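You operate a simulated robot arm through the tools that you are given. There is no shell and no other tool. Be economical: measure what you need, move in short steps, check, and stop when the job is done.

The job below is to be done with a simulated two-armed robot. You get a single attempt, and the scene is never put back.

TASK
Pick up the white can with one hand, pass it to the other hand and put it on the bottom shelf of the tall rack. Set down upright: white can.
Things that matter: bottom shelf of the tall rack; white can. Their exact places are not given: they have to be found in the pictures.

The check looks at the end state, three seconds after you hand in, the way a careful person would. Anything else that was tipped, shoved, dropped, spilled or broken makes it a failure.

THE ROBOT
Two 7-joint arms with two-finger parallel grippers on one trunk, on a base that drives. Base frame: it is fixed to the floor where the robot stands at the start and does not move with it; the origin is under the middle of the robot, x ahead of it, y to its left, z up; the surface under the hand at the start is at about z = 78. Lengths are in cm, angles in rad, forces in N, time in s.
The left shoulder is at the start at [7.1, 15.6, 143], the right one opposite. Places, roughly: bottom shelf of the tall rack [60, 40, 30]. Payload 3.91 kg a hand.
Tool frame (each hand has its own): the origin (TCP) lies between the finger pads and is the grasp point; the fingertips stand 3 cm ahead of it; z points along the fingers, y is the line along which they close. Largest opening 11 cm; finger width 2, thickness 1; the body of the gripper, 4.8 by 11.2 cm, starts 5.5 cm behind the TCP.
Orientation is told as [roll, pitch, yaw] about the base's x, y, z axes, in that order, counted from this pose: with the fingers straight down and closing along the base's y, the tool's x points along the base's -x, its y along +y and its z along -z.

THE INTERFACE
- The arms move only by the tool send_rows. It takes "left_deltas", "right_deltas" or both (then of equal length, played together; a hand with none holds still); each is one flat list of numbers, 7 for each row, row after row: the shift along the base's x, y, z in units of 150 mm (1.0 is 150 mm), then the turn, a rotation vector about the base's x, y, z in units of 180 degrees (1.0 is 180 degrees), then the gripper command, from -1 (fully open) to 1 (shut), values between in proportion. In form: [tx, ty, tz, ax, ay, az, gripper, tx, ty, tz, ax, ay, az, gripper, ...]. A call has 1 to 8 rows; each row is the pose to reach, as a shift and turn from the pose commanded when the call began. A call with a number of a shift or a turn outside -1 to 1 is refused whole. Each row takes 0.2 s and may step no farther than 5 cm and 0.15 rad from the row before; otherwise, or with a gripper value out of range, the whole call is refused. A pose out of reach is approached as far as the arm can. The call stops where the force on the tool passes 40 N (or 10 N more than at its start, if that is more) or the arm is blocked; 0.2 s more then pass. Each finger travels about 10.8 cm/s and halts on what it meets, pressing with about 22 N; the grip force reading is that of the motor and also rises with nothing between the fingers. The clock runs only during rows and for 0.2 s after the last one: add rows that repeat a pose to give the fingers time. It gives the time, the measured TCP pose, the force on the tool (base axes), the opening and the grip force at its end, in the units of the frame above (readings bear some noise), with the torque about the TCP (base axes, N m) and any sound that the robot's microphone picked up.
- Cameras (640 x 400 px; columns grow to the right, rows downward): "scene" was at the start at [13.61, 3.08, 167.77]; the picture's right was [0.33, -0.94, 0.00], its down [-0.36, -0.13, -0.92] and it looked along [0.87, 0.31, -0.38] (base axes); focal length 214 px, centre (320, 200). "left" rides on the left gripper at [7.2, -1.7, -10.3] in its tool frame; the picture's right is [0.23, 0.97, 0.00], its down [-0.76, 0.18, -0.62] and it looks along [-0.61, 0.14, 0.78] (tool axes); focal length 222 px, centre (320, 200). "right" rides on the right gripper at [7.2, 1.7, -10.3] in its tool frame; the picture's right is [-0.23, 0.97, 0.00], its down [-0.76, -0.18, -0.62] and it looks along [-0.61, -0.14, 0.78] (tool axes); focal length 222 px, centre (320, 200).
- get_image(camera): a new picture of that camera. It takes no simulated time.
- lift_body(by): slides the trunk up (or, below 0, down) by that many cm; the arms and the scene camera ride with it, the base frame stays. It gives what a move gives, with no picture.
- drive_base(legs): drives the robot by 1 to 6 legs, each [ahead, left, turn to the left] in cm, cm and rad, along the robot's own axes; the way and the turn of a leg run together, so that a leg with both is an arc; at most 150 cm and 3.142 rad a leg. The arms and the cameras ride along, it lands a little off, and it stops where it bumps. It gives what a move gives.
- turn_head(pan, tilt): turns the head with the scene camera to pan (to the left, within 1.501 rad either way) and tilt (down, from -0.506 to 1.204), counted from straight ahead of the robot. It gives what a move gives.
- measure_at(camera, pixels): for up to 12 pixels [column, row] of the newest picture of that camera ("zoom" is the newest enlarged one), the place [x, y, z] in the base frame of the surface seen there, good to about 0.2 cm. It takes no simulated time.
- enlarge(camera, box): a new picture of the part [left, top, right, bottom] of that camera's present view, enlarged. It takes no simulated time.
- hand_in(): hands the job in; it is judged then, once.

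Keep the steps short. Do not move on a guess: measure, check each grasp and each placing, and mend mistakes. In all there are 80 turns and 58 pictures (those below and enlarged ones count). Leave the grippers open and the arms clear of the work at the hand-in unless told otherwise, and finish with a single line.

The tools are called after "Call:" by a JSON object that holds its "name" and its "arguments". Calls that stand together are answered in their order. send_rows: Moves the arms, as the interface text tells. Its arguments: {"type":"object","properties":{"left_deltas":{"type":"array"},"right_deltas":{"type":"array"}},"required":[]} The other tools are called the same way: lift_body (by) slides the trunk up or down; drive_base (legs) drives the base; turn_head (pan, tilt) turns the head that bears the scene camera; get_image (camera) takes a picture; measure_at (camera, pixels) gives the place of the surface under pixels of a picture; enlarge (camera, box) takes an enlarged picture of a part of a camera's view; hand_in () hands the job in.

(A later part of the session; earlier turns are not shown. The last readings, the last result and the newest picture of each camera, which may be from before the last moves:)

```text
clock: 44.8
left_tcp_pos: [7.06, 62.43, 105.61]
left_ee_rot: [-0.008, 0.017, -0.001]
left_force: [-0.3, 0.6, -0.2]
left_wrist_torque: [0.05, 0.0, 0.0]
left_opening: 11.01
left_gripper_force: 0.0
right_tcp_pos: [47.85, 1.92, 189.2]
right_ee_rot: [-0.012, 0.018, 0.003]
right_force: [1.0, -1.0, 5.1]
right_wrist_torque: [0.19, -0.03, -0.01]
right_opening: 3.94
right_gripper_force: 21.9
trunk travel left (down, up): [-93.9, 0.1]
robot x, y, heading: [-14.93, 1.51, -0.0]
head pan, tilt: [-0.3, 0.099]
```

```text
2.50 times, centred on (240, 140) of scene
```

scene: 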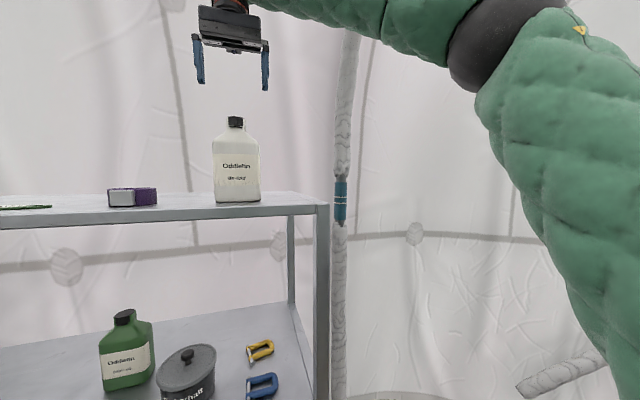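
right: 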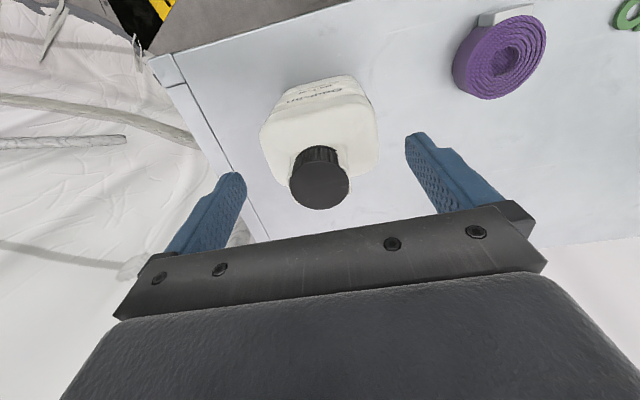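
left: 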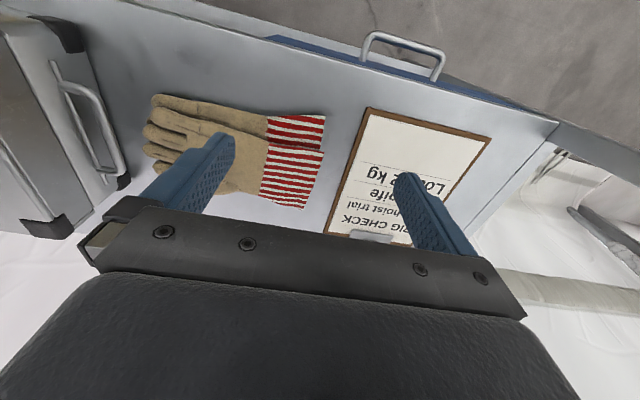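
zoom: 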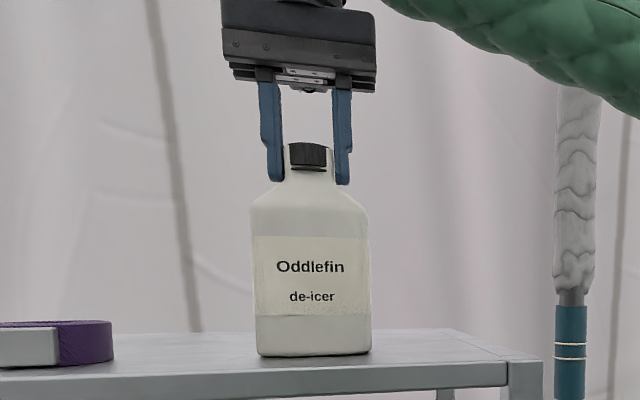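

The fingers closed to 3.94 cm on the neck at a force of 22 N. I'll test with a 3 cm lift.

Call:
{"name": "send_rows", "arguments": {"right_deltas": [0, 0, 0.05, 0, 0, 0, 1, 0, 0, 0.1, 0, 0, 0, 1, 0, 0, 0.2, 0, 0, 0, 1, 0, 0, 0.2, 0, 0, 0, 1]}}

Call:
{"name": "enlarge", "arguments": {"camera": "scene", "box": [160, 40, 320, 220]}}

```text
clock: 45.8
left_tcp_pos: [7.08, 62.52, 105.66]
left_ee_rot: [-0.007, 0.016, 0.002]
left_force: [-0.1, -0.6, -0.1]
left_wrist_torque: [0.0, 0.01, 0.0]
left_opening: 11.02
left_gripper_force: 0.0
right_tcp_pos: [48.08, 1.9, 192.15]
right_ee_rot: [-0.013, 0.019, 0.003]
right_force: [0.3, 0.3, -5.0]
right_wrist_torque: [-0.01, -0.04, 0.0]
right_opening: 3.94
right_gripper_force: 22.2
trunk travel left (down, up): [-93.9, 0.1]
robot x, y, heading: [-14.88, 1.83, -0.0]
head pan, tilt: [-0.3, 0.099]
```

```text
2.22 times, centred on (240, 130) of scene
```

zoom: 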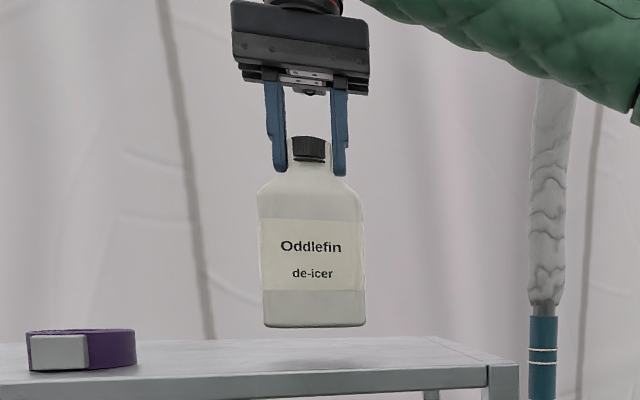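

It's lifted cleanly at about 0.5 kg and hanging upright. I'll back away from the rack 45 cm.

Call:
{"name": "drive_base", "arguments": {"legs": [[-45, 0, 0]]}}

Call:
{"name": "send_rows", "arguments": {"left_deltas": [0, 0, 0.1, 0, -0.046, 0, -1, 0, 0, 0.2, 0, -0.092, 0, -1, 0, 0, 0.3, 0, -0.138, 0, -1, 0, 0, 0.4, 0, -0.184, 0, -1, 0, 0, 0.5, 0, -0.23, 0, -1, 0, 0, 0.6, 0, -0.276, 0, -1, 0, 0, 0.7, 0, -0.322, 0, -1, 0, 0, 0.8, 0, -0.368, 0, -1], "right_deltas": [0, 0, -0.1, 0, 0, 0, 1, 0, 0, -0.2, 0, 0, 0, 1, 0, 0, -0.3, 0, 0, 0, 1, 0, 0, -0.4, 0, 0, 0, 1, 0, 0, -0.5, 0, 0, 0, 1, 0, 0, -0.6, 0, 0, 0, 1, 0, 0, -0.7, 0, 0, 0, 1, 0, 0, -0.8, 0, 0, 0, 1]}}

Call:
{"name": "turn_head", "arguments": {"pan": 0.2, "tilt": 0.4}}

Call:
{"name": "get_image", "arguments": {"camera": "scene"}}

```text
clock: 48.6
left_tcp_pos: [-38.47, 62.59, 105.57]
left_ee_rot: [-0.008, 0.018, 0.001]
left_force: [-0.8, 0.2, 1.0]
left_wrist_torque: [-0.02, 0.04, 0.02]
left_opening: 11.01
left_gripper_force: 0.0
right_tcp_pos: [2.76, 2.03, 192.23]
right_ee_rot: [-0.011, 0.021, 0.004]
right_force: [0.9, 0.4, -6.4]
right_wrist_torque: [0.03, 0.02, 0.01]
right_opening: 3.94
right_gripper_force: 21.9
trunk travel left (down, up): [-93.9, 0.1]
robot x, y, heading: [-60.06, 1.93, 0.001]
head pan, tilt: [-0.3, 0.099]
```

```text
clock: 50.4
left_tcp_pos: [-38.55, 62.36, 117.7]
left_ee_rot: [-0.008, -1.141, 0.004]
left_force: [0.4, -0.5, 0.9]
left_wrist_torque: [-0.03, 0.01, 0.0]
left_opening: 10.99
left_gripper_force: 0.0
right_tcp_pos: [2.66, 1.76, 180.15]
right_ee_rot: [-0.011, 0.021, 0.004]
right_force: [-0.5, -0.8, -6.2]
right_wrist_torque: [0.05, -0.01, -0.03]
right_opening: 3.95
right_gripper_force: 22.2
trunk travel left (down, up): [-93.9, 0.1]
robot x, y, heading: [-60.11, 1.82, 0.005]
head pan, tilt: [-0.3, 0.099]
```

```text
clock: 51.3
left_tcp_pos: [-38.59, 62.55, 117.5]
left_ee_rot: [-0.014, -1.14, 0.007]
left_force: [-0.7, -0.2, -0.9]
left_wrist_torque: [-0.01, 0.01, -0.01]
left_opening: 11.0
left_gripper_force: 0.2
right_tcp_pos: [2.47, 1.98, 180.17]
right_ee_rot: [-0.012, 0.019, 0.003]
right_force: [-0.6, -0.7, -4.9]
right_wrist_torque: [0.0, 0.01, 0.0]
right_opening: 3.93
right_gripper_force: 21.7
trunk travel left (down, up): [-93.9, 0.1]
robot x, y, heading: [-59.85, 1.21, -0.001]
head pan, tilt: [0.201, 0.4]
```

```text
27 pictures are left
```

scene: 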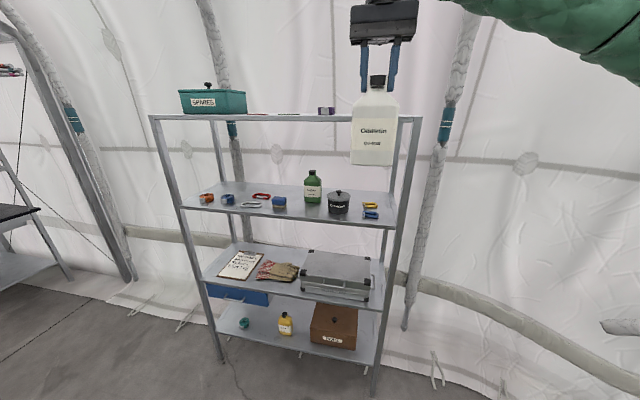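

The can hangs upright and the rack is fully visible. I'll measure the bottom shelf, then finish pitching the left hand while lowering the can 15 cm.

Call:
{"name": "measure_at", "arguments": {"camera": "scene", "pixels": [[262, 330], [285, 345], [300, 330], [240, 336], [286, 325], [313, 325], [333, 320], [244, 323], [262, 299], [225, 330], [375, 300], [268, 315]]}}

Call:
{"name": "enlarge", "arguments": {"camera": "scene", "box": [190, 240, 400, 370]}}

Call:
{"name": "send_rows", "arguments": {"left_deltas": [0, 0, 0.3, 0, -0.045, 0, -1, 0, 0, 0.6, 0, -0.09, 0, -1, 0, 0, 0.9, 0, -0.138, 0, -1, 0, 0, 1, 0, -0.138, 0, -1], "right_deltas": [0, 0, -0.25, 0, 0, 0, 1, 0, 0, -0.5, 0, 0, 0, 1, 0, 0, -0.75, 0, 0, 0, 1, 0, 0, -1, 0, 0, 0, 1]}}

Call:
{"name": "send_rows", "arguments": {"left_deltas": [0.25, 0, 0.3, 0, 0, 0, -1, 0.4, 0, 0.55, 0, 0, 0, -1, 0.6, 0, 0.8, 0, 0, 0, -1, 0.9, 0, 0.9, 0, 0, 0, -1]}}

Call:
{"name": "send_rows", "arguments": {"left_deltas": [0, 0, 0.3, 0, 0, 0, -1, 0.2, 0, 0.5, 0, 0, 0, -1, 0.5, 0, 0.6, 0, 0, 0, -1, 0.6, -0.3, 0.7, 0, 0, 0, -1]}}

```text
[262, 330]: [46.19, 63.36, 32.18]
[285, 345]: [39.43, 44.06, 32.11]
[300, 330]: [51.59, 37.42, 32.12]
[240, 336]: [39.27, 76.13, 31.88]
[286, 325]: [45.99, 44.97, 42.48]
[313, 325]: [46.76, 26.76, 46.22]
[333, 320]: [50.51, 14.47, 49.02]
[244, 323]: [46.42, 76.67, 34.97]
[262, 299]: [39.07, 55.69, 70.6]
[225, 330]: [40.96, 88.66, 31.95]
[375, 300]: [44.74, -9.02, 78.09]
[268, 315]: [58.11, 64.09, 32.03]
```

```text
3.05 times, centred on (295, 305) of scene
```

zoom: 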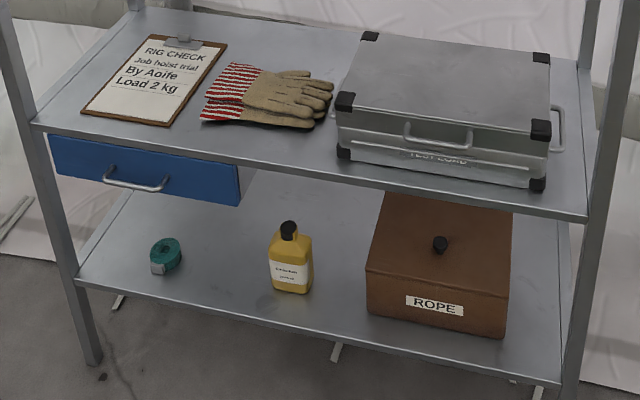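

```text
clock: 52.3
left_tcp_pos: [-38.54, 62.63, 132.57]
left_ee_rot: [-2.355, -1.569, 2.344]
left_force: [0.4, 0.4, 0.2]
left_wrist_torque: [0.02, 0.06, 0.0]
left_opening: 11.01
left_gripper_force: 0.0
right_tcp_pos: [2.82, 1.94, 165.36]
right_ee_rot: [-0.01, 0.02, 0.003]
right_force: [0.4, 0.4, -5.9]
right_wrist_torque: [0.02, 0.03, 0.01]
right_opening: 3.95
right_gripper_force: 22.3
trunk travel left (down, up): [-93.9, 0.1]
robot x, y, heading: [-60.21, 1.84, 0.004]
head pan, tilt: [0.201, 0.4]
```

```text
refused: row 1 steps farther than a row can; nothing moved
```

```text
clock: 53.3
left_tcp_pos: [-29.27, 64.18, 141.73]
left_ee_rot: [-2.46, -1.568, 2.453]
left_force: [-0.2, 0.1, -0.3]
left_wrist_torque: [-0.02, -0.02, 0.0]
left_opening: 10.99
left_gripper_force: 0.1
left hand out of reach, approached as far as the arm can: row 2, 3, 4
right_tcp_pos: [2.73, 2.04, 165.31]
right_ee_rot: [-0.01, 0.019, 0.005]
right_force: [-0.1, -0.1, -5.6]
right_wrist_torque: [-0.02, -0.04, 0.0]
right_opening: 3.94
right_gripper_force: 22.0
trunk travel left (down, up): [-93.9, 0.1]
robot x, y, heading: [-60.22, 1.51, 0.0]
head pan, tilt: [0.201, 0.4]
```

The left hand hit a reach limit far out at the side. I'll move it inward (-y) first.

Call:
{"name": "send_rows", "arguments": {"left_deltas": [0, -0.3, 0, 0, 0, 0, -1, 0, -0.6, 0, 0, 0, 0, -1, 0, -0.9, 0, 0, 0, 0, -1, 0, -1, 0, 0, 0, 0, -1]}}

Call:
{"name": "send_rows", "arguments": {"left_deltas": [0, -0.3, 0, 0, 0, 0, -1, 0, -0.6, 0, 0, 0, 0, -1, 0, -0.9, 0, 0, 0, 0, -1, 0, -1, 0, 0, 0, 0, -1]}}

Call:
{"name": "get_image", "arguments": {"camera": "scene"}}

```text
clock: 54.3
left_tcp_pos: [-25.92, 62.62, 137.94]
left_ee_rot: [-2.34, -1.568, 2.332]
left_force: [0.5, -0.1, -0.3]
left_wrist_torque: [-0.03, 0.01, -0.01]
left_opening: 10.97
left_gripper_force: 0.1
left hand out of reach, approached as far as the arm can: row 1, 2, 3, 4
right_tcp_pos: [2.88, 1.96, 165.44]
right_ee_rot: [-0.012, 0.02, 0.004]
right_force: [-0.3, -0.4, -5.5]
right_wrist_torque: [-0.04, -0.03, -0.04]
right_opening: 3.93
right_gripper_force: 21.6
trunk travel left (down, up): [-93.9, 0.1]
robot x, y, heading: [-60.05, 1.74, 0.002]
head pan, tilt: [0.201, 0.4]
```

```text
clock: 55.3
left_tcp_pos: [-23.21, 59.6, 132.07]
left_ee_rot: [-2.483, -1.568, 2.476]
left_force: [-0.8, -0.1, -0.2]
left_wrist_torque: [0.02, 0.01, 0.01]
left_opening: 10.97
left_gripper_force: 0.1
left hand out of reach, approached as far as the arm can: row 1, 2, 3, 4
right_tcp_pos: [2.67, 2.04, 165.3]
right_ee_rot: [-0.01, 0.02, 0.003]
right_force: [0.7, -0.4, -6.4]
right_wrist_torque: [-0.02, -0.03, -0.02]
right_opening: 3.94
right_gripper_force: 22.7
trunk travel left (down, up): [-93.9, 0.1]
robot x, y, heading: [-60.33, 1.84, 0.01]
head pan, tilt: [0.201, 0.4]
```

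```text
25 pictures are left
```

scene: 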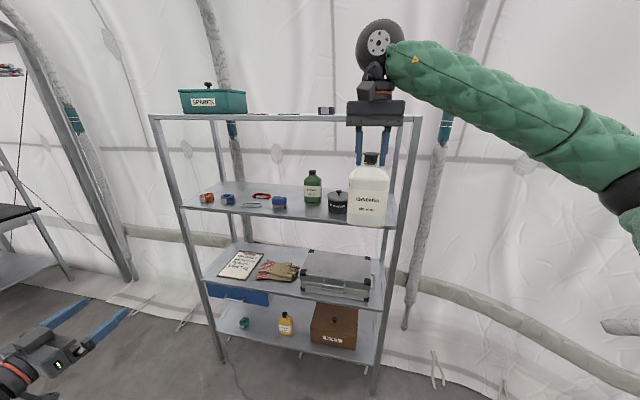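

The left arm is folded too close to the body for this orientation, so I'll extend it forward instead.

Call:
{"name": "send_rows", "arguments": {"left_deltas": [0.3, 0, 0, 0, 0, 0, -1, 0.6, 0, 0, 0, 0, 0, -1, 0.9, 0, 0, 0, 0, 0, -1, 1, 0, 0, 0, 0, 0, -1]}}

Call:
{"name": "send_rows", "arguments": {"left_deltas": [0.15, -0.2, 0, 0, 0, 0, -1, 0.3, -0.4, 0, 0, 0, 0, -1, 0.3, -0.7, 0, 0, 0, 0, -1, 0.3, -1, 0, 0, 0, 0, -1]}}

```text
clock: 56.3
left_tcp_pos: [-8.06, 59.34, 132.13]
left_ee_rot: [-2.377, -1.567, 2.369]
left_force: [-1.1, 0.4, 0.2]
left_wrist_torque: [0.0, 0.04, 0.01]
left_opening: 11.0
left_gripper_force: 0.1
right_tcp_pos: [2.8, 1.96, 165.35]
right_ee_rot: [-0.01, 0.02, 0.006]
right_force: [0.7, 0.4, -5.9]
right_wrist_torque: [-0.02, -0.02, 0.0]
right_opening: 3.94
right_gripper_force: 21.5
trunk travel left (down, up): [-93.9, 0.1]
robot x, y, heading: [-59.9, 1.21, 0.002]
head pan, tilt: [0.201, 0.4]
```

```text
clock: 57.3
left_tcp_pos: [-3.57, 44.32, 132.13]
left_ee_rot: [-2.707, -1.57, 2.7]
left_force: [0.1, 0.6, 0.5]
left_wrist_torque: [0.04, -0.03, 0.05]
left_opening: 10.99
left_gripper_force: 0.0
right_tcp_pos: [2.69, 1.71, 165.27]
right_ee_rot: [-0.011, 0.019, 0.004]
right_force: [0.3, 0.0, -5.9]
right_wrist_torque: [0.0, -0.01, -0.01]
right_opening: 3.93
right_gripper_force: 21.8
trunk travel left (down, up): [-93.9, 0.1]
robot x, y, heading: [-59.79, 1.3, 0.001]
head pan, tilt: [0.201, 0.4]
```

That works. Next I'll move the can 7 cm forward with the right hand and bring the left hand in behind it, going inward and up in steps.

Call:
{"name": "send_rows", "arguments": {"left_deltas": [0, -0.2, 0.2, 0, 0, 0, -1, 0, -0.4, 0.4, 0, 0, 0, -1, 0, -0.6, 0.6, 0, 0, 0, -1, 0, -0.8, 0.8, 0, 0, 0, -1], "right_deltas": [0.12, 0, 0, 0, 0, 0, 1, 0.24, 0, 0, 0, 0, 0, 1, 0.36, 0, 0, 0, 0, 0, 1, 0.47, 0, 0, 0, 0, 0, 1]}}

Call:
{"name": "send_rows", "arguments": {"left_deltas": [0, -0.2, 0.2, 0, 0, 0, -1, 0, -0.4, 0.4, 0, 0, 0, -1, 0, -0.6, 0.6, 0, 0, 0, -1, 0, -0.8, 0.8, 0, 0, 0, -1]}}

Call:
{"name": "get_image", "arguments": {"camera": "scene"}}

```text
clock: 58.3
left_tcp_pos: [4.12, 34.35, 142.2]
left_ee_rot: [-1.807, -1.568, 1.801]
left_force: [0.7, -0.1, -0.7]
left_wrist_torque: [0.02, -0.02, 0.0]
left_opening: 10.99
left_gripper_force: 0.1
left hand out of reach, approached as far as the arm can: row 1, 2, 3, 4
right_tcp_pos: [10.12, 2.01, 165.07]
right_ee_rot: [-0.01, 0.024, 0.006]
right_force: [-0.3, 0.5, -5.9]
right_wrist_torque: [0.04, 0.0, 0.02]
right_opening: 3.96
right_gripper_force: 22.0
trunk travel left (down, up): [-93.9, 0.1]
robot x, y, heading: [-60.08, 1.79, 0.005]
head pan, tilt: [0.201, 0.4]
```

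```text
clock: 59.3
left_tcp_pos: [5.1, 21.93, 154.71]
left_ee_rot: [-2.768, -1.569, 2.762]
left_force: [0.5, -0.8, 0.8]
left_wrist_torque: [-0.01, 0.02, 0.04]
left_opening: 11.04
left_gripper_force: 0.0
left hand out of reach, approached as far as the arm can: row 1, 2, 3, 4
right_tcp_pos: [9.83, 1.94, 165.28]
right_ee_rot: [-0.009, 0.022, 0.003]
right_force: [1.5, 0.1, -5.5]
right_wrist_torque: [-0.01, 0.03, -0.02]
right_opening: 3.93
right_gripper_force: 21.8
trunk travel left (down, up): [-93.9, 0.1]
robot x, y, heading: [-59.92, 1.7, 0.006]
head pan, tilt: [0.201, 0.4]
```

```text
24 pictures are left
```

scene: 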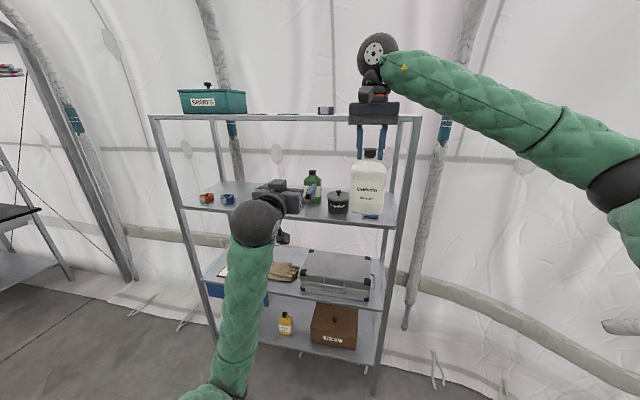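

The left wrist limit pushes it outward when it is high, but z ≈ 132 worked. I'll lower the right hand with the can about 25 cm and drop the left to match.

Call:
{"name": "send_rows", "arguments": {"left_deltas": [0, 0.1, -0.3, 0, 0, 0, -1, -0.1, 0.2, -0.6, 0, 0, 0, -1, -0.2, 0.3, -0.9, 0, 0, 0, -1, -0.3, 0.3, -1, 0, 0, 0, -1], "right_deltas": [0, 0, -0.25, 0, 0, 0, 1, 0, 0, -0.5, 0, 0, 0, 1, 0, 0, -0.75, 0, 0, 0, 1, 0, 0, -1, 0, 0, 0, 1]}}

Call:
{"name": "send_rows", "arguments": {"left_deltas": [-0.1, 0, -0.2, 0, 0, 0, -1, -0.25, 0, -0.4, 0, 0, 0, -1, -0.35, 0, -0.6, 0, 0, 0, -1, -0.45, 0, -0.6, 0, 0, 0, -1], "right_deltas": [0.05, 0, -0.25, 0, 0, 0, 1, 0.1, 0, -0.5, 0, 0, 0, 1, 0.15, 0, -0.65, 0, 0, 0, 1, 0.15, 0, -0.65, 0, 0, 0, 1]}}

```text
clock: 60.3
left_tcp_pos: [4.08, 26.71, 139.08]
left_ee_rot: [-2.436, -1.567, 2.428]
left_force: [0.5, -0.8, -1.4]
left_wrist_torque: [0.02, -0.01, -0.01]
left_opening: 11.01
left_gripper_force: 0.1
left hand out of reach, approached as far as the arm can: row 1, 2, 3, 4
right_tcp_pos: [9.84, 1.99, 150.27]
right_ee_rot: [-0.009, 0.021, 0.002]
right_force: [0.4, -0.3, -5.6]
right_wrist_torque: [0.03, 0.02, 0.01]
right_opening: 3.93
right_gripper_force: 22.3
trunk travel left (down, up): [-93.9, 0.1]
robot x, y, heading: [-60.04, 1.59, 0.006]
head pan, tilt: [0.201, 0.4]
```

```text
clock: 61.3
left_tcp_pos: [-0.27, 27.23, 128.98]
left_ee_rot: [-2.373, -1.566, 2.368]
left_force: [-0.3, 0.0, -0.2]
left_wrist_torque: [-0.01, 0.01, 0.02]
left_opening: 11.01
left_gripper_force: 0.1
left hand out of reach, approached as far as the arm can: row 1, 2, 3, 4
right_tcp_pos: [11.89, 2.15, 140.37]
right_ee_rot: [-0.01, 0.023, 0.003]
right_force: [0.4, 0.7, -5.7]
right_wrist_torque: [-0.01, 0.01, -0.02]
right_opening: 3.93
right_gripper_force: 21.8
trunk travel left (down, up): [-93.9, 0.1]
robot x, y, heading: [-60.29, 1.23, 0.004]
head pan, tilt: [0.201, 0.4]
```

I'll extend the can 6 cm further forward for margin, then slide the left hand inward in two steps.

Call:
{"name": "send_rows", "arguments": {"right_deltas": [0.2, 0, 0, 0, 0, 0, 1, 0.4, 0, 0, 0, 0, 0, 1, 0.4, 0, 0, 0, 0, 0, 1]}}

Call:
{"name": "send_rows", "arguments": {"left_deltas": [0, -0.25, 0.05, 0, 0, 0, -1, 0, -0.5, 0.1, 0, 0, 0, -1, 0, -0.75, 0.15, 0, 0, 0, -1, 0, -0.75, 0.15, 0, 0, 0, -1]}}

Call:
{"name": "turn_head", "arguments": {"pan": 0.1, "tilt": 0.6}}

Call:
{"name": "get_image", "arguments": {"camera": "scene"}}

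Call:
{"name": "get_image", "arguments": {"camera": "left"}}

```text
clock: 62.1
left_tcp_pos: [-0.32, 27.03, 129.02]
left_ee_rot: [-2.547, -1.567, 2.537]
left_force: [-1.1, 0.7, 0.6]
left_wrist_torque: [0.01, 0.02, 0.01]
left_opening: 10.99
left_gripper_force: 0.1
right_tcp_pos: [17.73, 1.98, 140.37]
right_ee_rot: [-0.012, 0.019, 0.004]
right_force: [0.3, 0.1, -4.2]
right_wrist_torque: [-0.01, 0.04, -0.01]
right_opening: 3.92
right_gripper_force: 22.1
trunk travel left (down, up): [-93.9, 0.1]
robot x, y, heading: [-60.44, 1.56, 0.005]
head pan, tilt: [0.201, 0.4]
```

```text
clock: 63.1
left_tcp_pos: [-0.33, 15.57, 131.19]
left_ee_rot: [-2.219, -1.566, 2.212]
left_force: [0.2, 0.9, 0.4]
left_wrist_torque: [-0.02, 0.0, 0.03]
left_opening: 11.0
left_gripper_force: 0.2
left hand out of reach, approached as far as the arm can: row 1, 2
right_tcp_pos: [17.87, 2.11, 140.45]
right_ee_rot: [-0.01, 0.02, 0.004]
right_force: [0.5, 0.0, -5.6]
right_wrist_torque: [-0.04, 0.03, 0.02]
right_opening: 3.95
right_gripper_force: 22.7
trunk travel left (down, up): [-93.9, 0.1]
robot x, y, heading: [-60.37, 1.47, 0.003]
head pan, tilt: [0.201, 0.4]
```

```text
clock: 63.8
left_tcp_pos: [-0.36, 15.78, 131.29]
left_ee_rot: [-2.354, -1.566, 2.348]
left_force: [0.3, 0.0, 0.9]
left_wrist_torque: [0.0, -0.01, 0.02]
left_opening: 11.01
left_gripper_force: 0.1
right_tcp_pos: [17.93, 2.08, 140.38]
right_ee_rot: [-0.01, 0.021, 0.004]
right_force: [0.1, 0.1, -5.9]
right_wrist_torque: [0.0, 0.0, 0.02]
right_opening: 3.95
right_gripper_force: 22.4
trunk travel left (down, up): [-93.9, 0.1]
robot x, y, heading: [-59.9, 1.83, -0.003]
head pan, tilt: [0.099, 0.6]
```

```text
23 pictures are left
```

scene: 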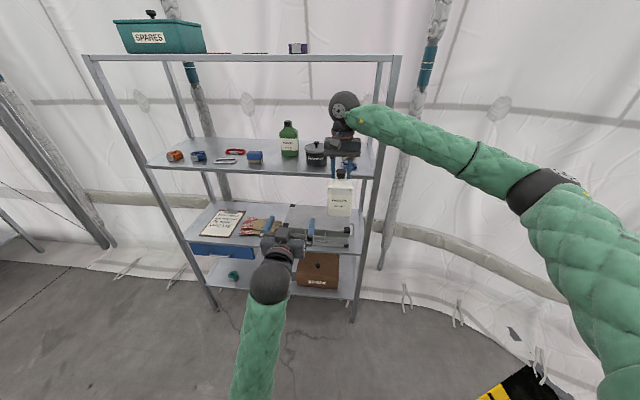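

```text
22 pictures are left
```

left: 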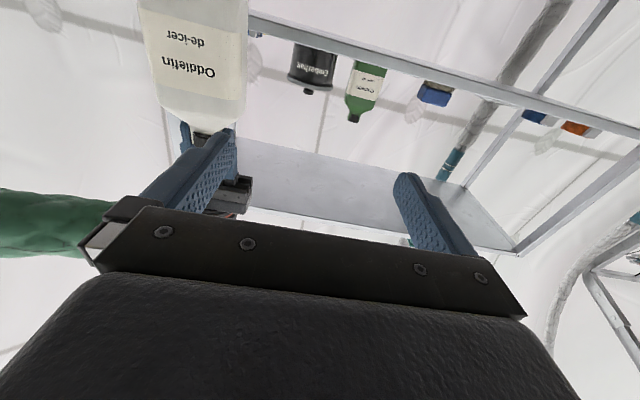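

The left hand is level and well oriented, with the can ahead and to its right. I'll measure the can from both views.

Call:
{"name": "measure_at", "arguments": {"camera": "left", "pixels": [[195, 60], [150, 60], [243, 60], [195, 100], [165, 100], [240, 100]]}}

Call:
{"name": "measure_at", "arguments": {"camera": "scene", "pixels": [[340, 197], [340, 213], [329, 200], [350, 200]]}}

Call:
{"name": "send_rows", "arguments": {"left_deltas": [0, -0.25, 0.02, 0, 0, 0, -1, 0, -0.5, 0.03, 0, 0, 0, -1, 0, -0.75, 0.03, 0, 0, 0, -1, 0, -0.91, 0.03, 0, 0, 0, -1, 0, -0.91, 0.03, 0, 0, 0, -1]}}

Call:
{"name": "get_image", "arguments": {"camera": "left"}}

```text
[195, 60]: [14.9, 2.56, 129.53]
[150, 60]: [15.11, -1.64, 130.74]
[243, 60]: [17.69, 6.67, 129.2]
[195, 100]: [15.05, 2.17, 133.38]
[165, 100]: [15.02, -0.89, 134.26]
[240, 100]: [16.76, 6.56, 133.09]
```

```text
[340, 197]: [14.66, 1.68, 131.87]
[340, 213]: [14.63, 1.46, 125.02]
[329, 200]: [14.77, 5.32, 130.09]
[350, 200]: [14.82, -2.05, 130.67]
```

```text
clock: 64.7
left_tcp_pos: [-0.27, 6.15, 129.04]
left_ee_rot: [1.676, -1.401, -1.697]
left_force: [-0.4, -0.1, -0.3]
left_wrist_torque: [0.0, 0.0, 0.02]
left_opening: 10.98
left_gripper_force: 0.1
right_tcp_pos: [17.85, 2.05, 140.45]
right_ee_rot: [-0.011, 0.02, 0.006]
right_force: [0.5, -0.9, -5.4]
right_wrist_torque: [0.01, 0.0, 0.01]
right_opening: 3.93
right_gripper_force: 22.1
trunk travel left (down, up): [-93.9, 0.1]
robot x, y, heading: [-60.15, 1.37, 0.0]
head pan, tilt: [0.099, 0.6]
stopped in row 4 (left hand): the arm was blocked; the commanded pose is now the measured one
```

```text
21 pictures are left
```

left: 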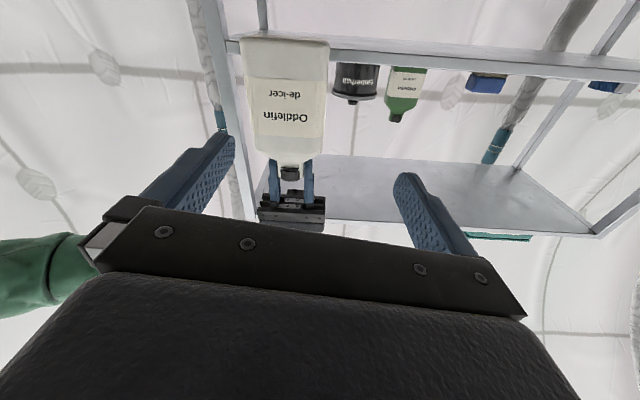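

The left arm is blocked at y ≈ 6 and has rolled 0.17 rad. I'll back it off to y ≈ 15 with the roll corrected, and bring the can over to it instead.

Call:
{"name": "send_rows", "arguments": {"left_deltas": [0, 0.2, 0.03, 0, 0, 0, -1, 0, 0.4, 0.1, -0.027, 0, 0, -1, 0, 0.65, 0.15, -0.054, 0, 0, -1, 0, 0.65, 0.15, -0.054, 0, 0, -1]}}

Call:
{"name": "send_rows", "arguments": {"right_deltas": [0, 0.22, 0, 0, 0, 0, 1, 0, 0.44, 0, 0, 0, 0, 1, 0, 0.66, 0, 0, 0, 0, 1, 0, 0.9, 0, 0, 0, 0, 1, 0, 0.9, 0, 0, 0, 0, 1]}}

Call:
{"name": "get_image", "arguments": {"camera": "left"}}

Call:
{"name": "get_image", "arguments": {"camera": "scene"}}

```text
clock: 65.7
left_tcp_pos: [-0.16, 16.08, 131.0]
left_ee_rot: [-3.012, -1.549, 2.991]
left_force: [0.1, 0.6, 0.0]
left_wrist_torque: [-0.01, 0.01, 0.03]
left_opening: 11.0
left_gripper_force: 0.1
right_tcp_pos: [17.78, 2.18, 140.41]
right_ee_rot: [-0.009, 0.022, 0.004]
right_force: [0.4, 0.7, -5.2]
right_wrist_torque: [-0.04, -0.03, 0.01]
right_opening: 3.94
right_gripper_force: 21.9
trunk travel left (down, up): [-93.9, 0.1]
robot x, y, heading: [-60.22, 1.58, -0.004]
head pan, tilt: [0.099, 0.6]
```

```text
clock: 66.9
left_tcp_pos: [-0.25, 15.84, 131.21]
left_ee_rot: [-3.09, -1.548, 3.071]
left_force: [-0.7, -0.7, 0.0]
left_wrist_torque: [-0.02, 0.02, 0.02]
left_opening: 11.02
left_gripper_force: 0.1
right_tcp_pos: [17.95, 15.44, 140.55]
right_ee_rot: [-0.012, 0.022, 0.005]
right_force: [0.1, 0.2, -5.5]
right_wrist_torque: [0.03, -0.01, 0.0]
right_opening: 3.92
right_gripper_force: 21.7
trunk travel left (down, up): [-93.9, 0.1]
robot x, y, heading: [-60.26, 1.6, 0.006]
head pan, tilt: [0.099, 0.6]
```

```text
20 pictures are left
```

left: 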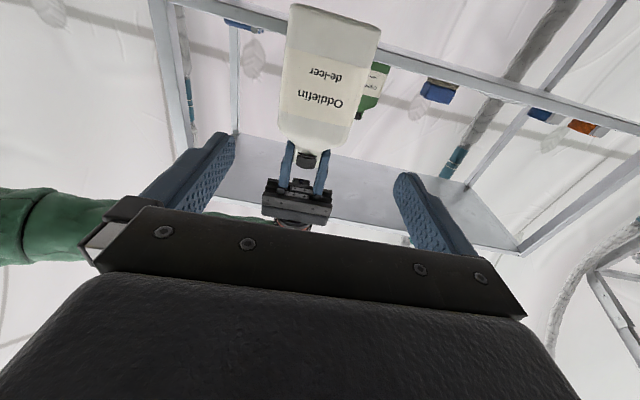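

```text
19 pictures are left
```

scene: 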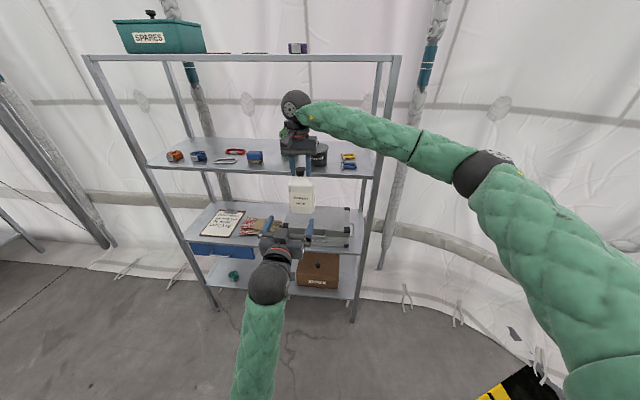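

They're aligned now. I'll take a precise measurement of the can before inserting the fingers.

Call:
{"name": "measure_at", "arguments": {"camera": "left", "pixels": [[320, 90], [285, 90], [356, 90], [335, 12], [300, 12], [370, 25], [320, 110]]}}

Call:
{"name": "measure_at", "arguments": {"camera": "scene", "pixels": [[301, 196], [291, 196], [311, 196], [301, 209]]}}

```text
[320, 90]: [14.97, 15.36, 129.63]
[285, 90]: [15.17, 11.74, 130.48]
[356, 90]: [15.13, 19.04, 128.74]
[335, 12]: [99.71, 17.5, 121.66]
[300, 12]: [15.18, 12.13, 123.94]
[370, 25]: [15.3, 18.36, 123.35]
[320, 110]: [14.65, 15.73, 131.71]
```

```text
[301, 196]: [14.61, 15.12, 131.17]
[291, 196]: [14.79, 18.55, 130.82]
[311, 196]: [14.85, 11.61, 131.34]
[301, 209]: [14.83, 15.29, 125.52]
```

The can centre is y ≈ 15.3, front face x ≈ 14.8, base z ≈ 123.2. I'll slide the left hand forward around the body, fingers open.

Call:
{"name": "send_rows", "arguments": {"left_deltas": [0.1, -0.04, 0.03, 0, 0, 0, -1, 0.3, -0.04, 0.03, 0, 0, 0, -1, 0.5, -0.04, 0.03, 0, 0, 0, -1, 0.65, -0.04, 0.03, 0, 0, 0, -1, 0.65, -0.04, 0.03, 0, 0, 0, -1]}}

Call:
{"name": "get_image", "arguments": {"camera": "left"}}

```text
clock: 68.1
left_tcp_pos: [9.55, 15.41, 131.6]
left_ee_rot: [-3.042, -1.548, 3.021]
left_force: [0.1, -0.3, 1.3]
left_wrist_torque: [0.03, -0.01, 0.05]
left_opening: 10.98
left_gripper_force: 0.1
right_tcp_pos: [17.9, 15.57, 140.49]
right_ee_rot: [-0.01, 0.021, 0.005]
right_force: [-0.5, -0.6, -5.6]
right_wrist_torque: [0.01, 0.0, -0.01]
right_opening: 3.91
right_gripper_force: 21.7
trunk travel left (down, up): [-93.9, 0.1]
robot x, y, heading: [-60.02, 1.59, 0.001]
head pan, tilt: [0.099, 0.6]
```

```text
18 pictures are left
```

left: 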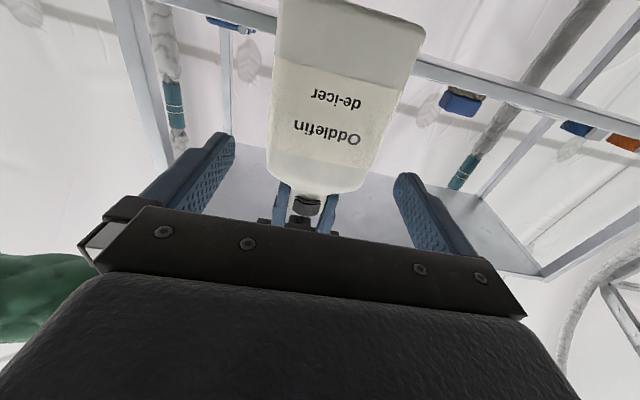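

Call:
{"name": "measure_at", "arguments": {"camera": "left", "pixels": [[272, 125], [278, 80], [390, 145], [402, 100], [325, 130], [330, 60]]}}

```text
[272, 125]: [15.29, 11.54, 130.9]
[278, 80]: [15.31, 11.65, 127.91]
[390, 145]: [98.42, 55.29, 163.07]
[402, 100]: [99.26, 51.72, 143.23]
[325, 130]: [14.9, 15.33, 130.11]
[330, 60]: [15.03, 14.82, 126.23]
```

The centre checks out at y ≈ 15.4, matching the hand. I'll advance the remaining 7.5 cm.

Call:
{"name": "send_rows", "arguments": {"left_deltas": [0.17, 0, 0, 0, 0, 0, -1, 0.34, 0, 0, 0, 0, 0, -1, 0.5, 0, 0, 0, 0, 0, -1, 0.5, 0, 0, 0, 0, 0, -1]}}

Call:
{"name": "get_image", "arguments": {"camera": "left"}}

```text
clock: 69.1
left_tcp_pos: [17.15, 15.37, 131.67]
left_ee_rot: [-3.036, -1.549, 3.017]
left_force: [0.9, 0.6, 0.4]
left_wrist_torque: [-0.02, 0.0, -0.03]
left_opening: 11.0
left_gripper_force: 0.0
right_tcp_pos: [17.91, 15.57, 140.54]
right_ee_rot: [-0.01, 0.023, 0.006]
right_force: [0.7, -0.2, -5.5]
right_wrist_torque: [-0.02, -0.01, -0.03]
right_opening: 3.95
right_gripper_force: 22.3
trunk travel left (down, up): [-93.9, 0.1]
robot x, y, heading: [-60.11, 1.77, 0.002]
head pan, tilt: [0.099, 0.6]
```

```text
17 pictures are left
```

left: 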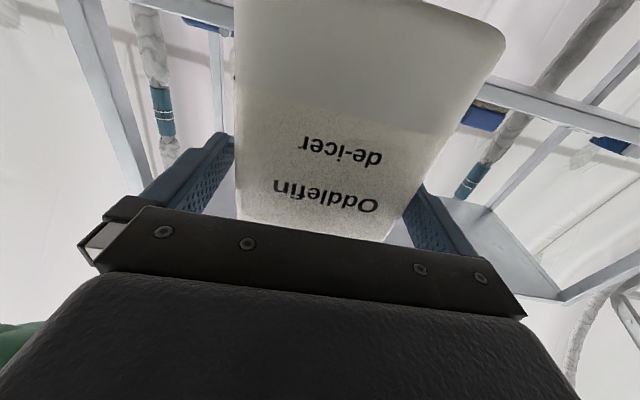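

The can sits between both left fingers, so I'll close the left gripper.

Call:
{"name": "send_rows", "arguments": {"left_deltas": [0, 0, 0, 0, 0, 0, -0.2, 0, 0, 0, 0, 0, 0, 0.4, 0, 0, 0, 0, 0, 0, 1, 0, 0, 0, 0, 0, 0, 1, 0, 0, 0, 0, 0, 0, 1]}}

```text
clock: 70.3
left_tcp_pos: [17.08, 15.48, 131.64]
left_ee_rot: [-3.041, -1.551, 3.021]
left_force: [7.8, 10.4, -0.6]
left_wrist_torque: [-0.57, 0.32, 0.2]
left_opening: 9.0
left_gripper_force: 21.9
right_tcp_pos: [17.96, 15.61, 140.36]
right_ee_rot: [-0.013, 0.02, 0.005]
right_force: [-8.3, -11.1, -3.6]
right_wrist_torque: [-0.33, 0.4, -0.12]
right_opening: 3.92
right_gripper_force: 21.7
trunk travel left (down, up): [-93.9, 0.1]
robot x, y, heading: [-60.01, 1.3, 0.002]
head pan, tilt: [0.099, 0.6]
```

The left grips at 9.0 cm and 22 N. Now I'll open the right hand, wait, and lift it straight up.

Call:
{"name": "send_rows", "arguments": {"right_deltas": [0, 0, 0, 0, 0, 0, 0.2, 0, 0, 0, 0, 0, 0, -0.4, 0, 0, 0, 0, 0, 0, -1, 0, 0, 0, 0, 0, 0, -1, 0, 0, 0.2, 0, 0, 0, -1, 0, 0, 0.5, 0, 0, 0, -1, 0, 0, 0.8, 0, 0, 0, -1, 0, 0, 1, 0, 0, 0, -1]}}

Call:
{"name": "get_image", "arguments": {"camera": "scene"}}

```text
clock: 72.1
left_tcp_pos: [17.13, 15.49, 131.7]
left_ee_rot: [-3.034, -1.548, 3.019]
left_force: [0.2, -0.2, 0.4]
left_wrist_torque: [0.01, 0.03, -0.01]
left_opening: 8.98
left_gripper_force: 22.5
right_tcp_pos: [17.97, 15.49, 155.59]
right_ee_rot: [-0.011, 0.02, 0.006]
right_force: [-0.1, -0.6, -0.3]
right_wrist_torque: [-0.03, 0.01, 0.02]
right_opening: 11.01
right_gripper_force: 0.0
trunk travel left (down, up): [-93.9, 0.1]
robot x, y, heading: [-60.25, 1.88, 0.005]
head pan, tilt: [0.099, 0.6]
```

```text
16 pictures are left
```

scene: 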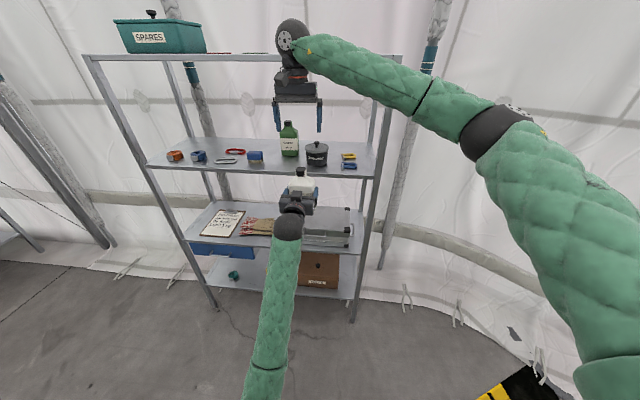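

The right hand is free. I'll check the can in the left hand.

Call:
{"name": "get_image", "arguments": {"camera": "left"}}

Call:
{"name": "get_image", "arguments": {"camera": "right"}}

```text
15 pictures are left
```

left: 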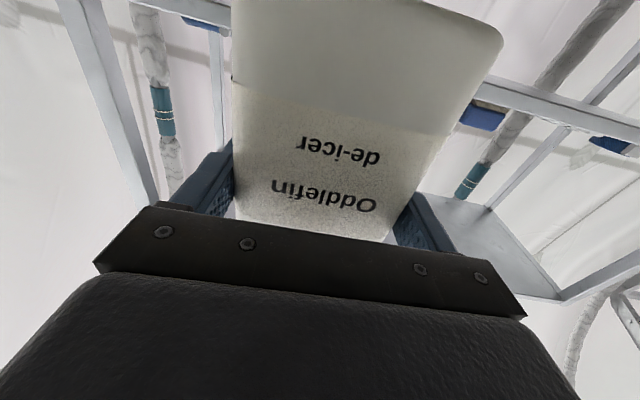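

```text
14 pictures are left
```

right: 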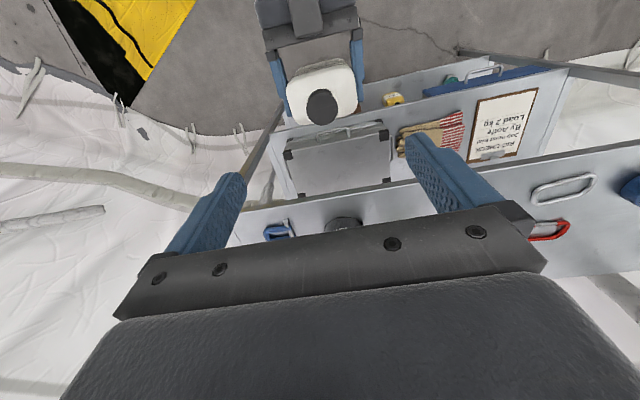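

The can is held firmly and upright by the left hand. I'll retract the right hand back and to the right so it stays clear of the rack.

Call:
{"name": "send_rows", "arguments": {"right_deltas": [-0.15, -0.25, 0, 0, 0, 0, -1, -0.3, -0.5, 0, 0, 0, 0, -1, -0.45, -0.75, 0, 0, 0, 0, -1, -0.6, -1, 0, 0, 0, 0, -1]}}

Call:
{"name": "send_rows", "arguments": {"right_deltas": [-0.15, -0.25, 0, 0, 0, 0, -1, -0.3, -0.5, 0, 0, 0, 0, -1, -0.45, -0.75, 0, 0, 0, 0, -1, -0.6, -1, 0, 0, 0, 0, -1]}}

Call:
{"name": "send_rows", "arguments": {"right_deltas": [-0.25, -0.1, 0, 0, 0, 0, -1, -0.5, -0.2, 0, 0, 0, 0, -1, -0.75, -0.3, 0, 0, 0, 0, -1]}}

Call:
{"name": "turn_head", "arguments": {"pan": 0.3, "tilt": 0.9}}

Call:
{"name": "get_image", "arguments": {"camera": "scene"}}

```text
clock: 73.1
left_tcp_pos: [17.06, 15.19, 131.89]
left_ee_rot: [3.134, -1.548, 3.129]
left_force: [-0.1, -0.9, -0.2]
left_wrist_torque: [-0.01, 0.06, 0.05]
left_opening: 8.96
left_gripper_force: 21.8
right_tcp_pos: [8.65, 0.27, 155.47]
right_ee_rot: [-0.01, 0.019, 0.006]
right_force: [-0.1, 1.0, 0.4]
right_wrist_torque: [0.04, -0.01, -0.03]
right_opening: 11.0
right_gripper_force: 0.1
trunk travel left (down, up): [-93.9, 0.1]
robot x, y, heading: [-60.33, 1.45, 0.005]
head pan, tilt: [0.099, 0.6]
```

```text
clock: 74.1
left_tcp_pos: [16.88, 15.25, 131.83]
left_ee_rot: [-3.14, -1.549, 3.123]
left_force: [-0.5, -0.8, 1.1]
left_wrist_torque: [-0.02, 0.04, 0.02]
left_opening: 8.98
left_gripper_force: 22.4
right_tcp_pos: [-0.44, -14.67, 155.33]
right_ee_rot: [-0.009, 0.02, 0.005]
right_force: [-0.6, -1.4, 1.1]
right_wrist_torque: [0.03, -0.05, 0.0]
right_opening: 11.02
right_gripper_force: 0.0
trunk travel left (down, up): [-93.9, 0.1]
robot x, y, heading: [-60.52, 1.32, 0.001]
head pan, tilt: [0.099, 0.6]
```

```text
clock: 74.9
left_tcp_pos: [17.02, 15.46, 131.68]
left_ee_rot: [-3.053, -1.547, 3.038]
left_force: [-0.3, 0.1, 0.0]
left_wrist_torque: [-0.02, 0.03, -0.02]
left_opening: 8.97
left_gripper_force: 21.8
right_tcp_pos: [-11.43, -19.02, 155.27]
right_ee_rot: [-0.01, 0.018, 0.006]
right_force: [-0.3, -0.1, 1.1]
right_wrist_torque: [-0.04, -0.02, 0.0]
right_opening: 10.98
right_gripper_force: 0.0
trunk travel left (down, up): [-93.9, 0.1]
robot x, y, heading: [-60.12, 1.55, 0.003]
head pan, tilt: [0.099, 0.6]
```

```text
clock: 75.7
left_tcp_pos: [17.11, 15.52, 131.62]
left_ee_rot: [-3.04, -1.551, 3.02]
left_force: [-0.4, 0.5, 0.2]
left_wrist_torque: [0.03, 0.02, 0.0]
left_opening: 8.98
left_gripper_force: 22.0
right_tcp_pos: [-11.13, -18.87, 155.32]
right_ee_rot: [-0.009, 0.02, 0.005]
right_force: [-0.2, 0.9, -0.5]
right_wrist_torque: [-0.02, 0.02, 0.0]
right_opening: 11.0
right_gripper_force: 0.2
trunk travel left (down, up): [-93.9, 0.1]
robot x, y, heading: [-60.26, 1.34, 0.004]
head pan, tilt: [0.3, 0.901]
```

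```text
13 pictures are left
```

scene: 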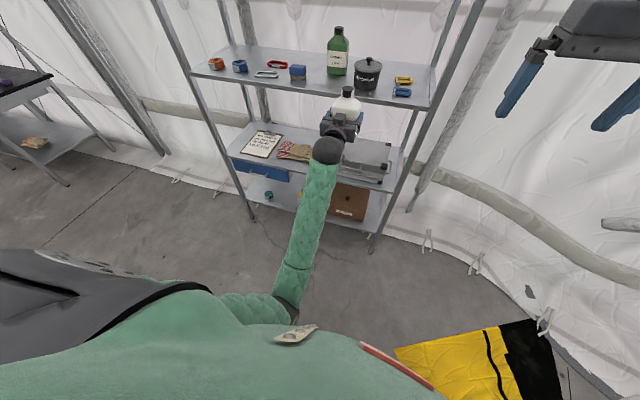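

Call:
{"name": "measure_at", "arguments": {"camera": "scene", "pixels": [[285, 305], [300, 250], [325, 180], [326, 150], [347, 105], [250, 305], [268, 200], [225, 140], [60, 180]]}}

```text
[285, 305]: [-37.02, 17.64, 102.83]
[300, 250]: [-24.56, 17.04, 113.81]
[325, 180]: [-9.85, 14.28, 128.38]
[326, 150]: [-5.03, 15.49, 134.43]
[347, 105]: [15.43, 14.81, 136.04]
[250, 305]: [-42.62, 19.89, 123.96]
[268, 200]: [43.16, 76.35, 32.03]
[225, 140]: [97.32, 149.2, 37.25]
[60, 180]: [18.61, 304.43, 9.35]
```

The left elbow hangs low (about z 100 at the top). I'll lower the hand 22 cm with the arm itself, so the trunk needs less travel, and drop the trunk 40 cm first.

Call:
{"name": "send_rows", "arguments": {"left_deltas": [0, 0, -0.25, 0, 0, 0, 1, 0, 0, -0.5, 0, 0, 0, 1, 0, 0, -0.75, 0, 0, 0, 1, 0, 0, -1, 0, 0, 0, 1]}}

Call:
{"name": "send_rows", "arguments": {"left_deltas": [0, 0, -0.25, 0, 0, 0, 1, 0, 0, -0.5, 0, 0, 0, 1, 0, 0, -0.5, 0, 0, 0, 1]}}

Call:
{"name": "lift_body", "arguments": {"by": -40}}

Call:
{"name": "get_image", "arguments": {"camera": "scene"}}

```text
clock: 76.7
left_tcp_pos: [17.05, 15.47, 116.68]
left_ee_rot: [-3.054, -1.551, 3.038]
left_force: [-0.1, -0.7, 0.2]
left_wrist_torque: [-0.01, 0.04, -0.01]
left_opening: 8.97
left_gripper_force: 22.0
right_tcp_pos: [-11.34, -18.98, 155.34]
right_ee_rot: [-0.011, 0.021, 0.005]
right_force: [0.0, -0.4, 0.3]
right_wrist_torque: [0.0, -0.02, 0.03]
right_opening: 10.98
right_gripper_force: 0.1
trunk travel left (down, up): [-93.9, 0.1]
robot x, y, heading: [-60.29, 1.61, -0.001]
head pan, tilt: [0.3, 0.901]
```

```text
clock: 77.5
left_tcp_pos: [17.07, 15.12, 109.17]
left_ee_rot: [-3.041, -1.549, 3.022]
left_force: [-1.3, 0.6, 0.3]
left_wrist_torque: [0.02, 0.03, -0.01]
left_opening: 8.97
left_gripper_force: 21.8
right_tcp_pos: [-11.25, -18.96, 155.38]
right_ee_rot: [-0.01, 0.021, 0.005]
right_force: [0.0, -0.5, 0.3]
right_wrist_torque: [-0.01, -0.01, 0.01]
right_opening: 11.0
right_gripper_force: 0.1
trunk travel left (down, up): [-93.9, 0.1]
robot x, y, heading: [-60.27, 1.88, 0.003]
head pan, tilt: [0.3, 0.901]
```

```text
clock: 81.4
left_tcp_pos: [17.09, 15.12, 69.18]
left_ee_rot: [-3.047, -1.551, 3.03]
left_force: [0.4, 0.9, -0.8]
left_wrist_torque: [-0.02, 0.05, 0.0]
left_opening: 8.97
left_gripper_force: 21.7
right_tcp_pos: [-11.32, -19.01, 115.41]
right_ee_rot: [-0.01, 0.02, 0.006]
right_force: [0.5, 0.1, 0.2]
right_wrist_torque: [-0.01, 0.02, 0.0]
right_opening: 11.03
right_gripper_force: 0.0
trunk travel left (down, up): [-53.9, 40.1]
robot x, y, heading: [-59.75, 1.81, 0.005]
head pan, tilt: [0.3, 0.901]
```

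```text
12 pictures are left
```

scene: 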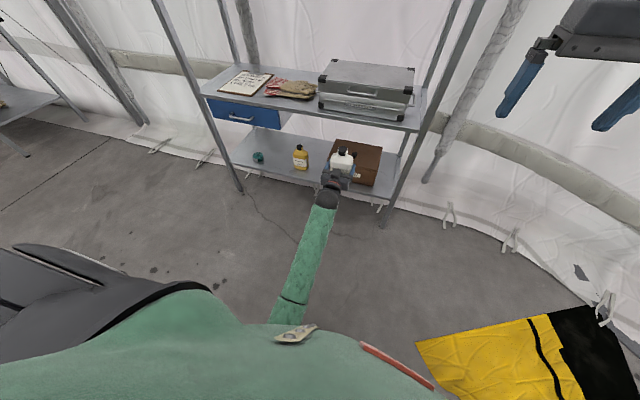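

Good. I'll check the elbow height, drive left 44 cm to y ≈ 60, then lower the trunk another 21 cm.

Call:
{"name": "measure_at", "arguments": {"camera": "scene", "pixels": [[283, 318], [292, 295], [325, 200], [341, 160]]}}

Call:
{"name": "drive_base", "arguments": {"legs": [[0, 44.5, 0]]}}

Call:
{"name": "lift_body", "arguments": {"by": -21}}

Call:
{"name": "turn_head", "arguments": {"pan": 0.2, "tilt": 0.6}}

Call:
{"name": "get_image", "arguments": {"camera": "scene"}}

```text
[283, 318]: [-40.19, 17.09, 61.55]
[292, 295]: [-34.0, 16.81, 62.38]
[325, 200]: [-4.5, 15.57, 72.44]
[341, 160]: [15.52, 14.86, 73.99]
```

```text
clock: 84.1
left_tcp_pos: [17.02, 59.66, 69.23]
left_ee_rot: [-3.014, -1.549, 2.991]
left_force: [0.0, 0.2, -0.2]
left_wrist_torque: [0.01, 0.03, -0.03]
left_opening: 8.99
left_gripper_force: 22.2
right_tcp_pos: [-11.4, 25.57, 115.23]
right_ee_rot: [-0.012, 0.021, 0.004]
right_force: [0.4, -0.4, -0.1]
right_wrist_torque: [-0.01, -0.08, 0.0]
right_opening: 10.98
right_gripper_force: 0.0
trunk travel left (down, up): [-53.9, 40.1]
robot x, y, heading: [-60.27, 46.11, -0.005]
head pan, tilt: [0.3, 0.901]
```

```text
clock: 86.3
left_tcp_pos: [16.94, 59.6, 48.35]
left_ee_rot: [-3.045, -1.55, 3.025]
left_force: [-0.1, -0.2, -0.1]
left_wrist_torque: [-0.02, 0.04, -0.03]
left_opening: 8.97
left_gripper_force: 22.8
right_tcp_pos: [-11.37, 25.52, 94.32]
right_ee_rot: [-0.01, 0.019, 0.004]
right_force: [0.5, -0.5, -0.2]
right_wrist_torque: [0.0, 0.0, 0.0]
right_opening: 11.01
right_gripper_force: 0.1
trunk travel left (down, up): [-32.9, 61.1]
robot x, y, heading: [-60.1, 46.04, -0.001]
head pan, tilt: [0.3, 0.901]
```

```text
clock: 87.1
left_tcp_pos: [16.91, 59.63, 48.36]
left_ee_rot: [-3.047, -1.551, 3.026]
left_force: [-0.9, 0.6, 0.7]
left_wrist_torque: [0.0, 0.04, -0.01]
left_opening: 8.97
left_gripper_force: 22.2
right_tcp_pos: [-11.36, 25.6, 94.34]
right_ee_rot: [-0.01, 0.02, 0.003]
right_force: [0.1, 0.4, -0.4]
right_wrist_torque: [0.01, 0.0, 0.02]
right_opening: 11.0
right_gripper_force: 0.0
trunk travel left (down, up): [-32.9, 61.1]
robot x, y, heading: [-60.24, 45.92, 0.002]
head pan, tilt: [0.201, 0.6]
```

```text
11 pictures are left
```

scene: 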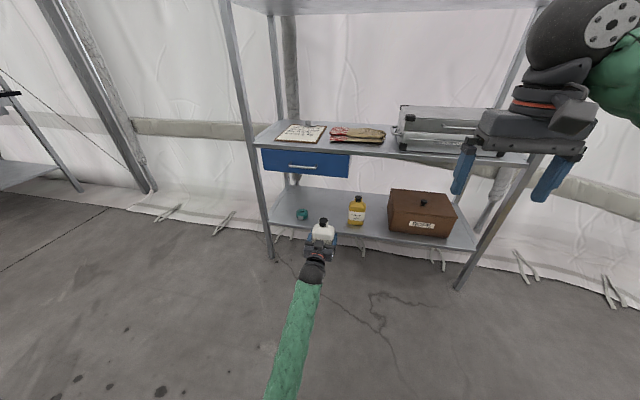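

The path looks clear: the can goes in between the teal tape (y ≈ 77) and the yellow bottle (y ≈ 45). I'll check the drawer's underside and drive 20 cm forward.

Call:
{"name": "measure_at", "arguments": {"camera": "scene", "pixels": [[305, 175], [347, 176], [270, 168], [350, 215], [364, 215], [302, 214], [322, 230]]}}

Call:
{"name": "drive_base", "arguments": {"legs": [[20, 0, 0]]}}

Call:
{"name": "get_image", "arguments": {"camera": "scene"}}

```text
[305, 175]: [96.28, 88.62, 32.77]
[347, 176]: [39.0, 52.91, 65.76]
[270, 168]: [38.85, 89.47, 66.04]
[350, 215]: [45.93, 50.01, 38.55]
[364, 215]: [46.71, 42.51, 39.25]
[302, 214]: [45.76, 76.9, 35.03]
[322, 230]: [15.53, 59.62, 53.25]
```

```text
clock: 88.7
left_tcp_pos: [37.28, 59.41, 48.15]
left_ee_rot: [-3.049, -1.55, 3.025]
left_force: [0.4, 0.2, 0.1]
left_wrist_torque: [-0.02, 0.04, -0.01]
left_opening: 8.97
left_gripper_force: 22.4
right_tcp_pos: [8.84, 25.34, 94.22]
right_ee_rot: [-0.01, 0.021, -0.001]
right_force: [0.6, -0.1, 0.3]
right_wrist_torque: [-0.01, -0.01, -0.02]
right_opening: 11.0
right_gripper_force: 0.0
trunk travel left (down, up): [-32.9, 61.1]
robot x, y, heading: [-39.78, 46.25, -0.0]
head pan, tilt: [0.201, 0.6]
```

```text
10 pictures are left
```

scene: 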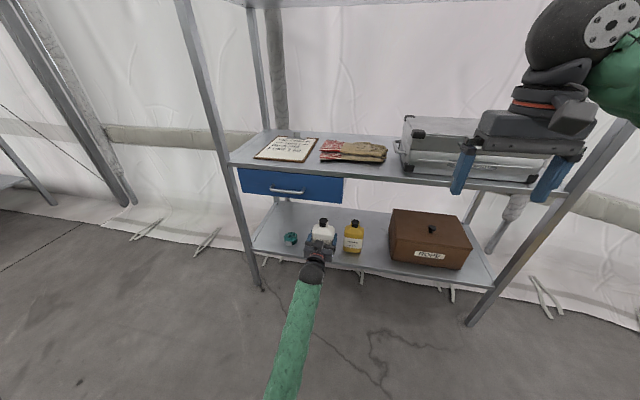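

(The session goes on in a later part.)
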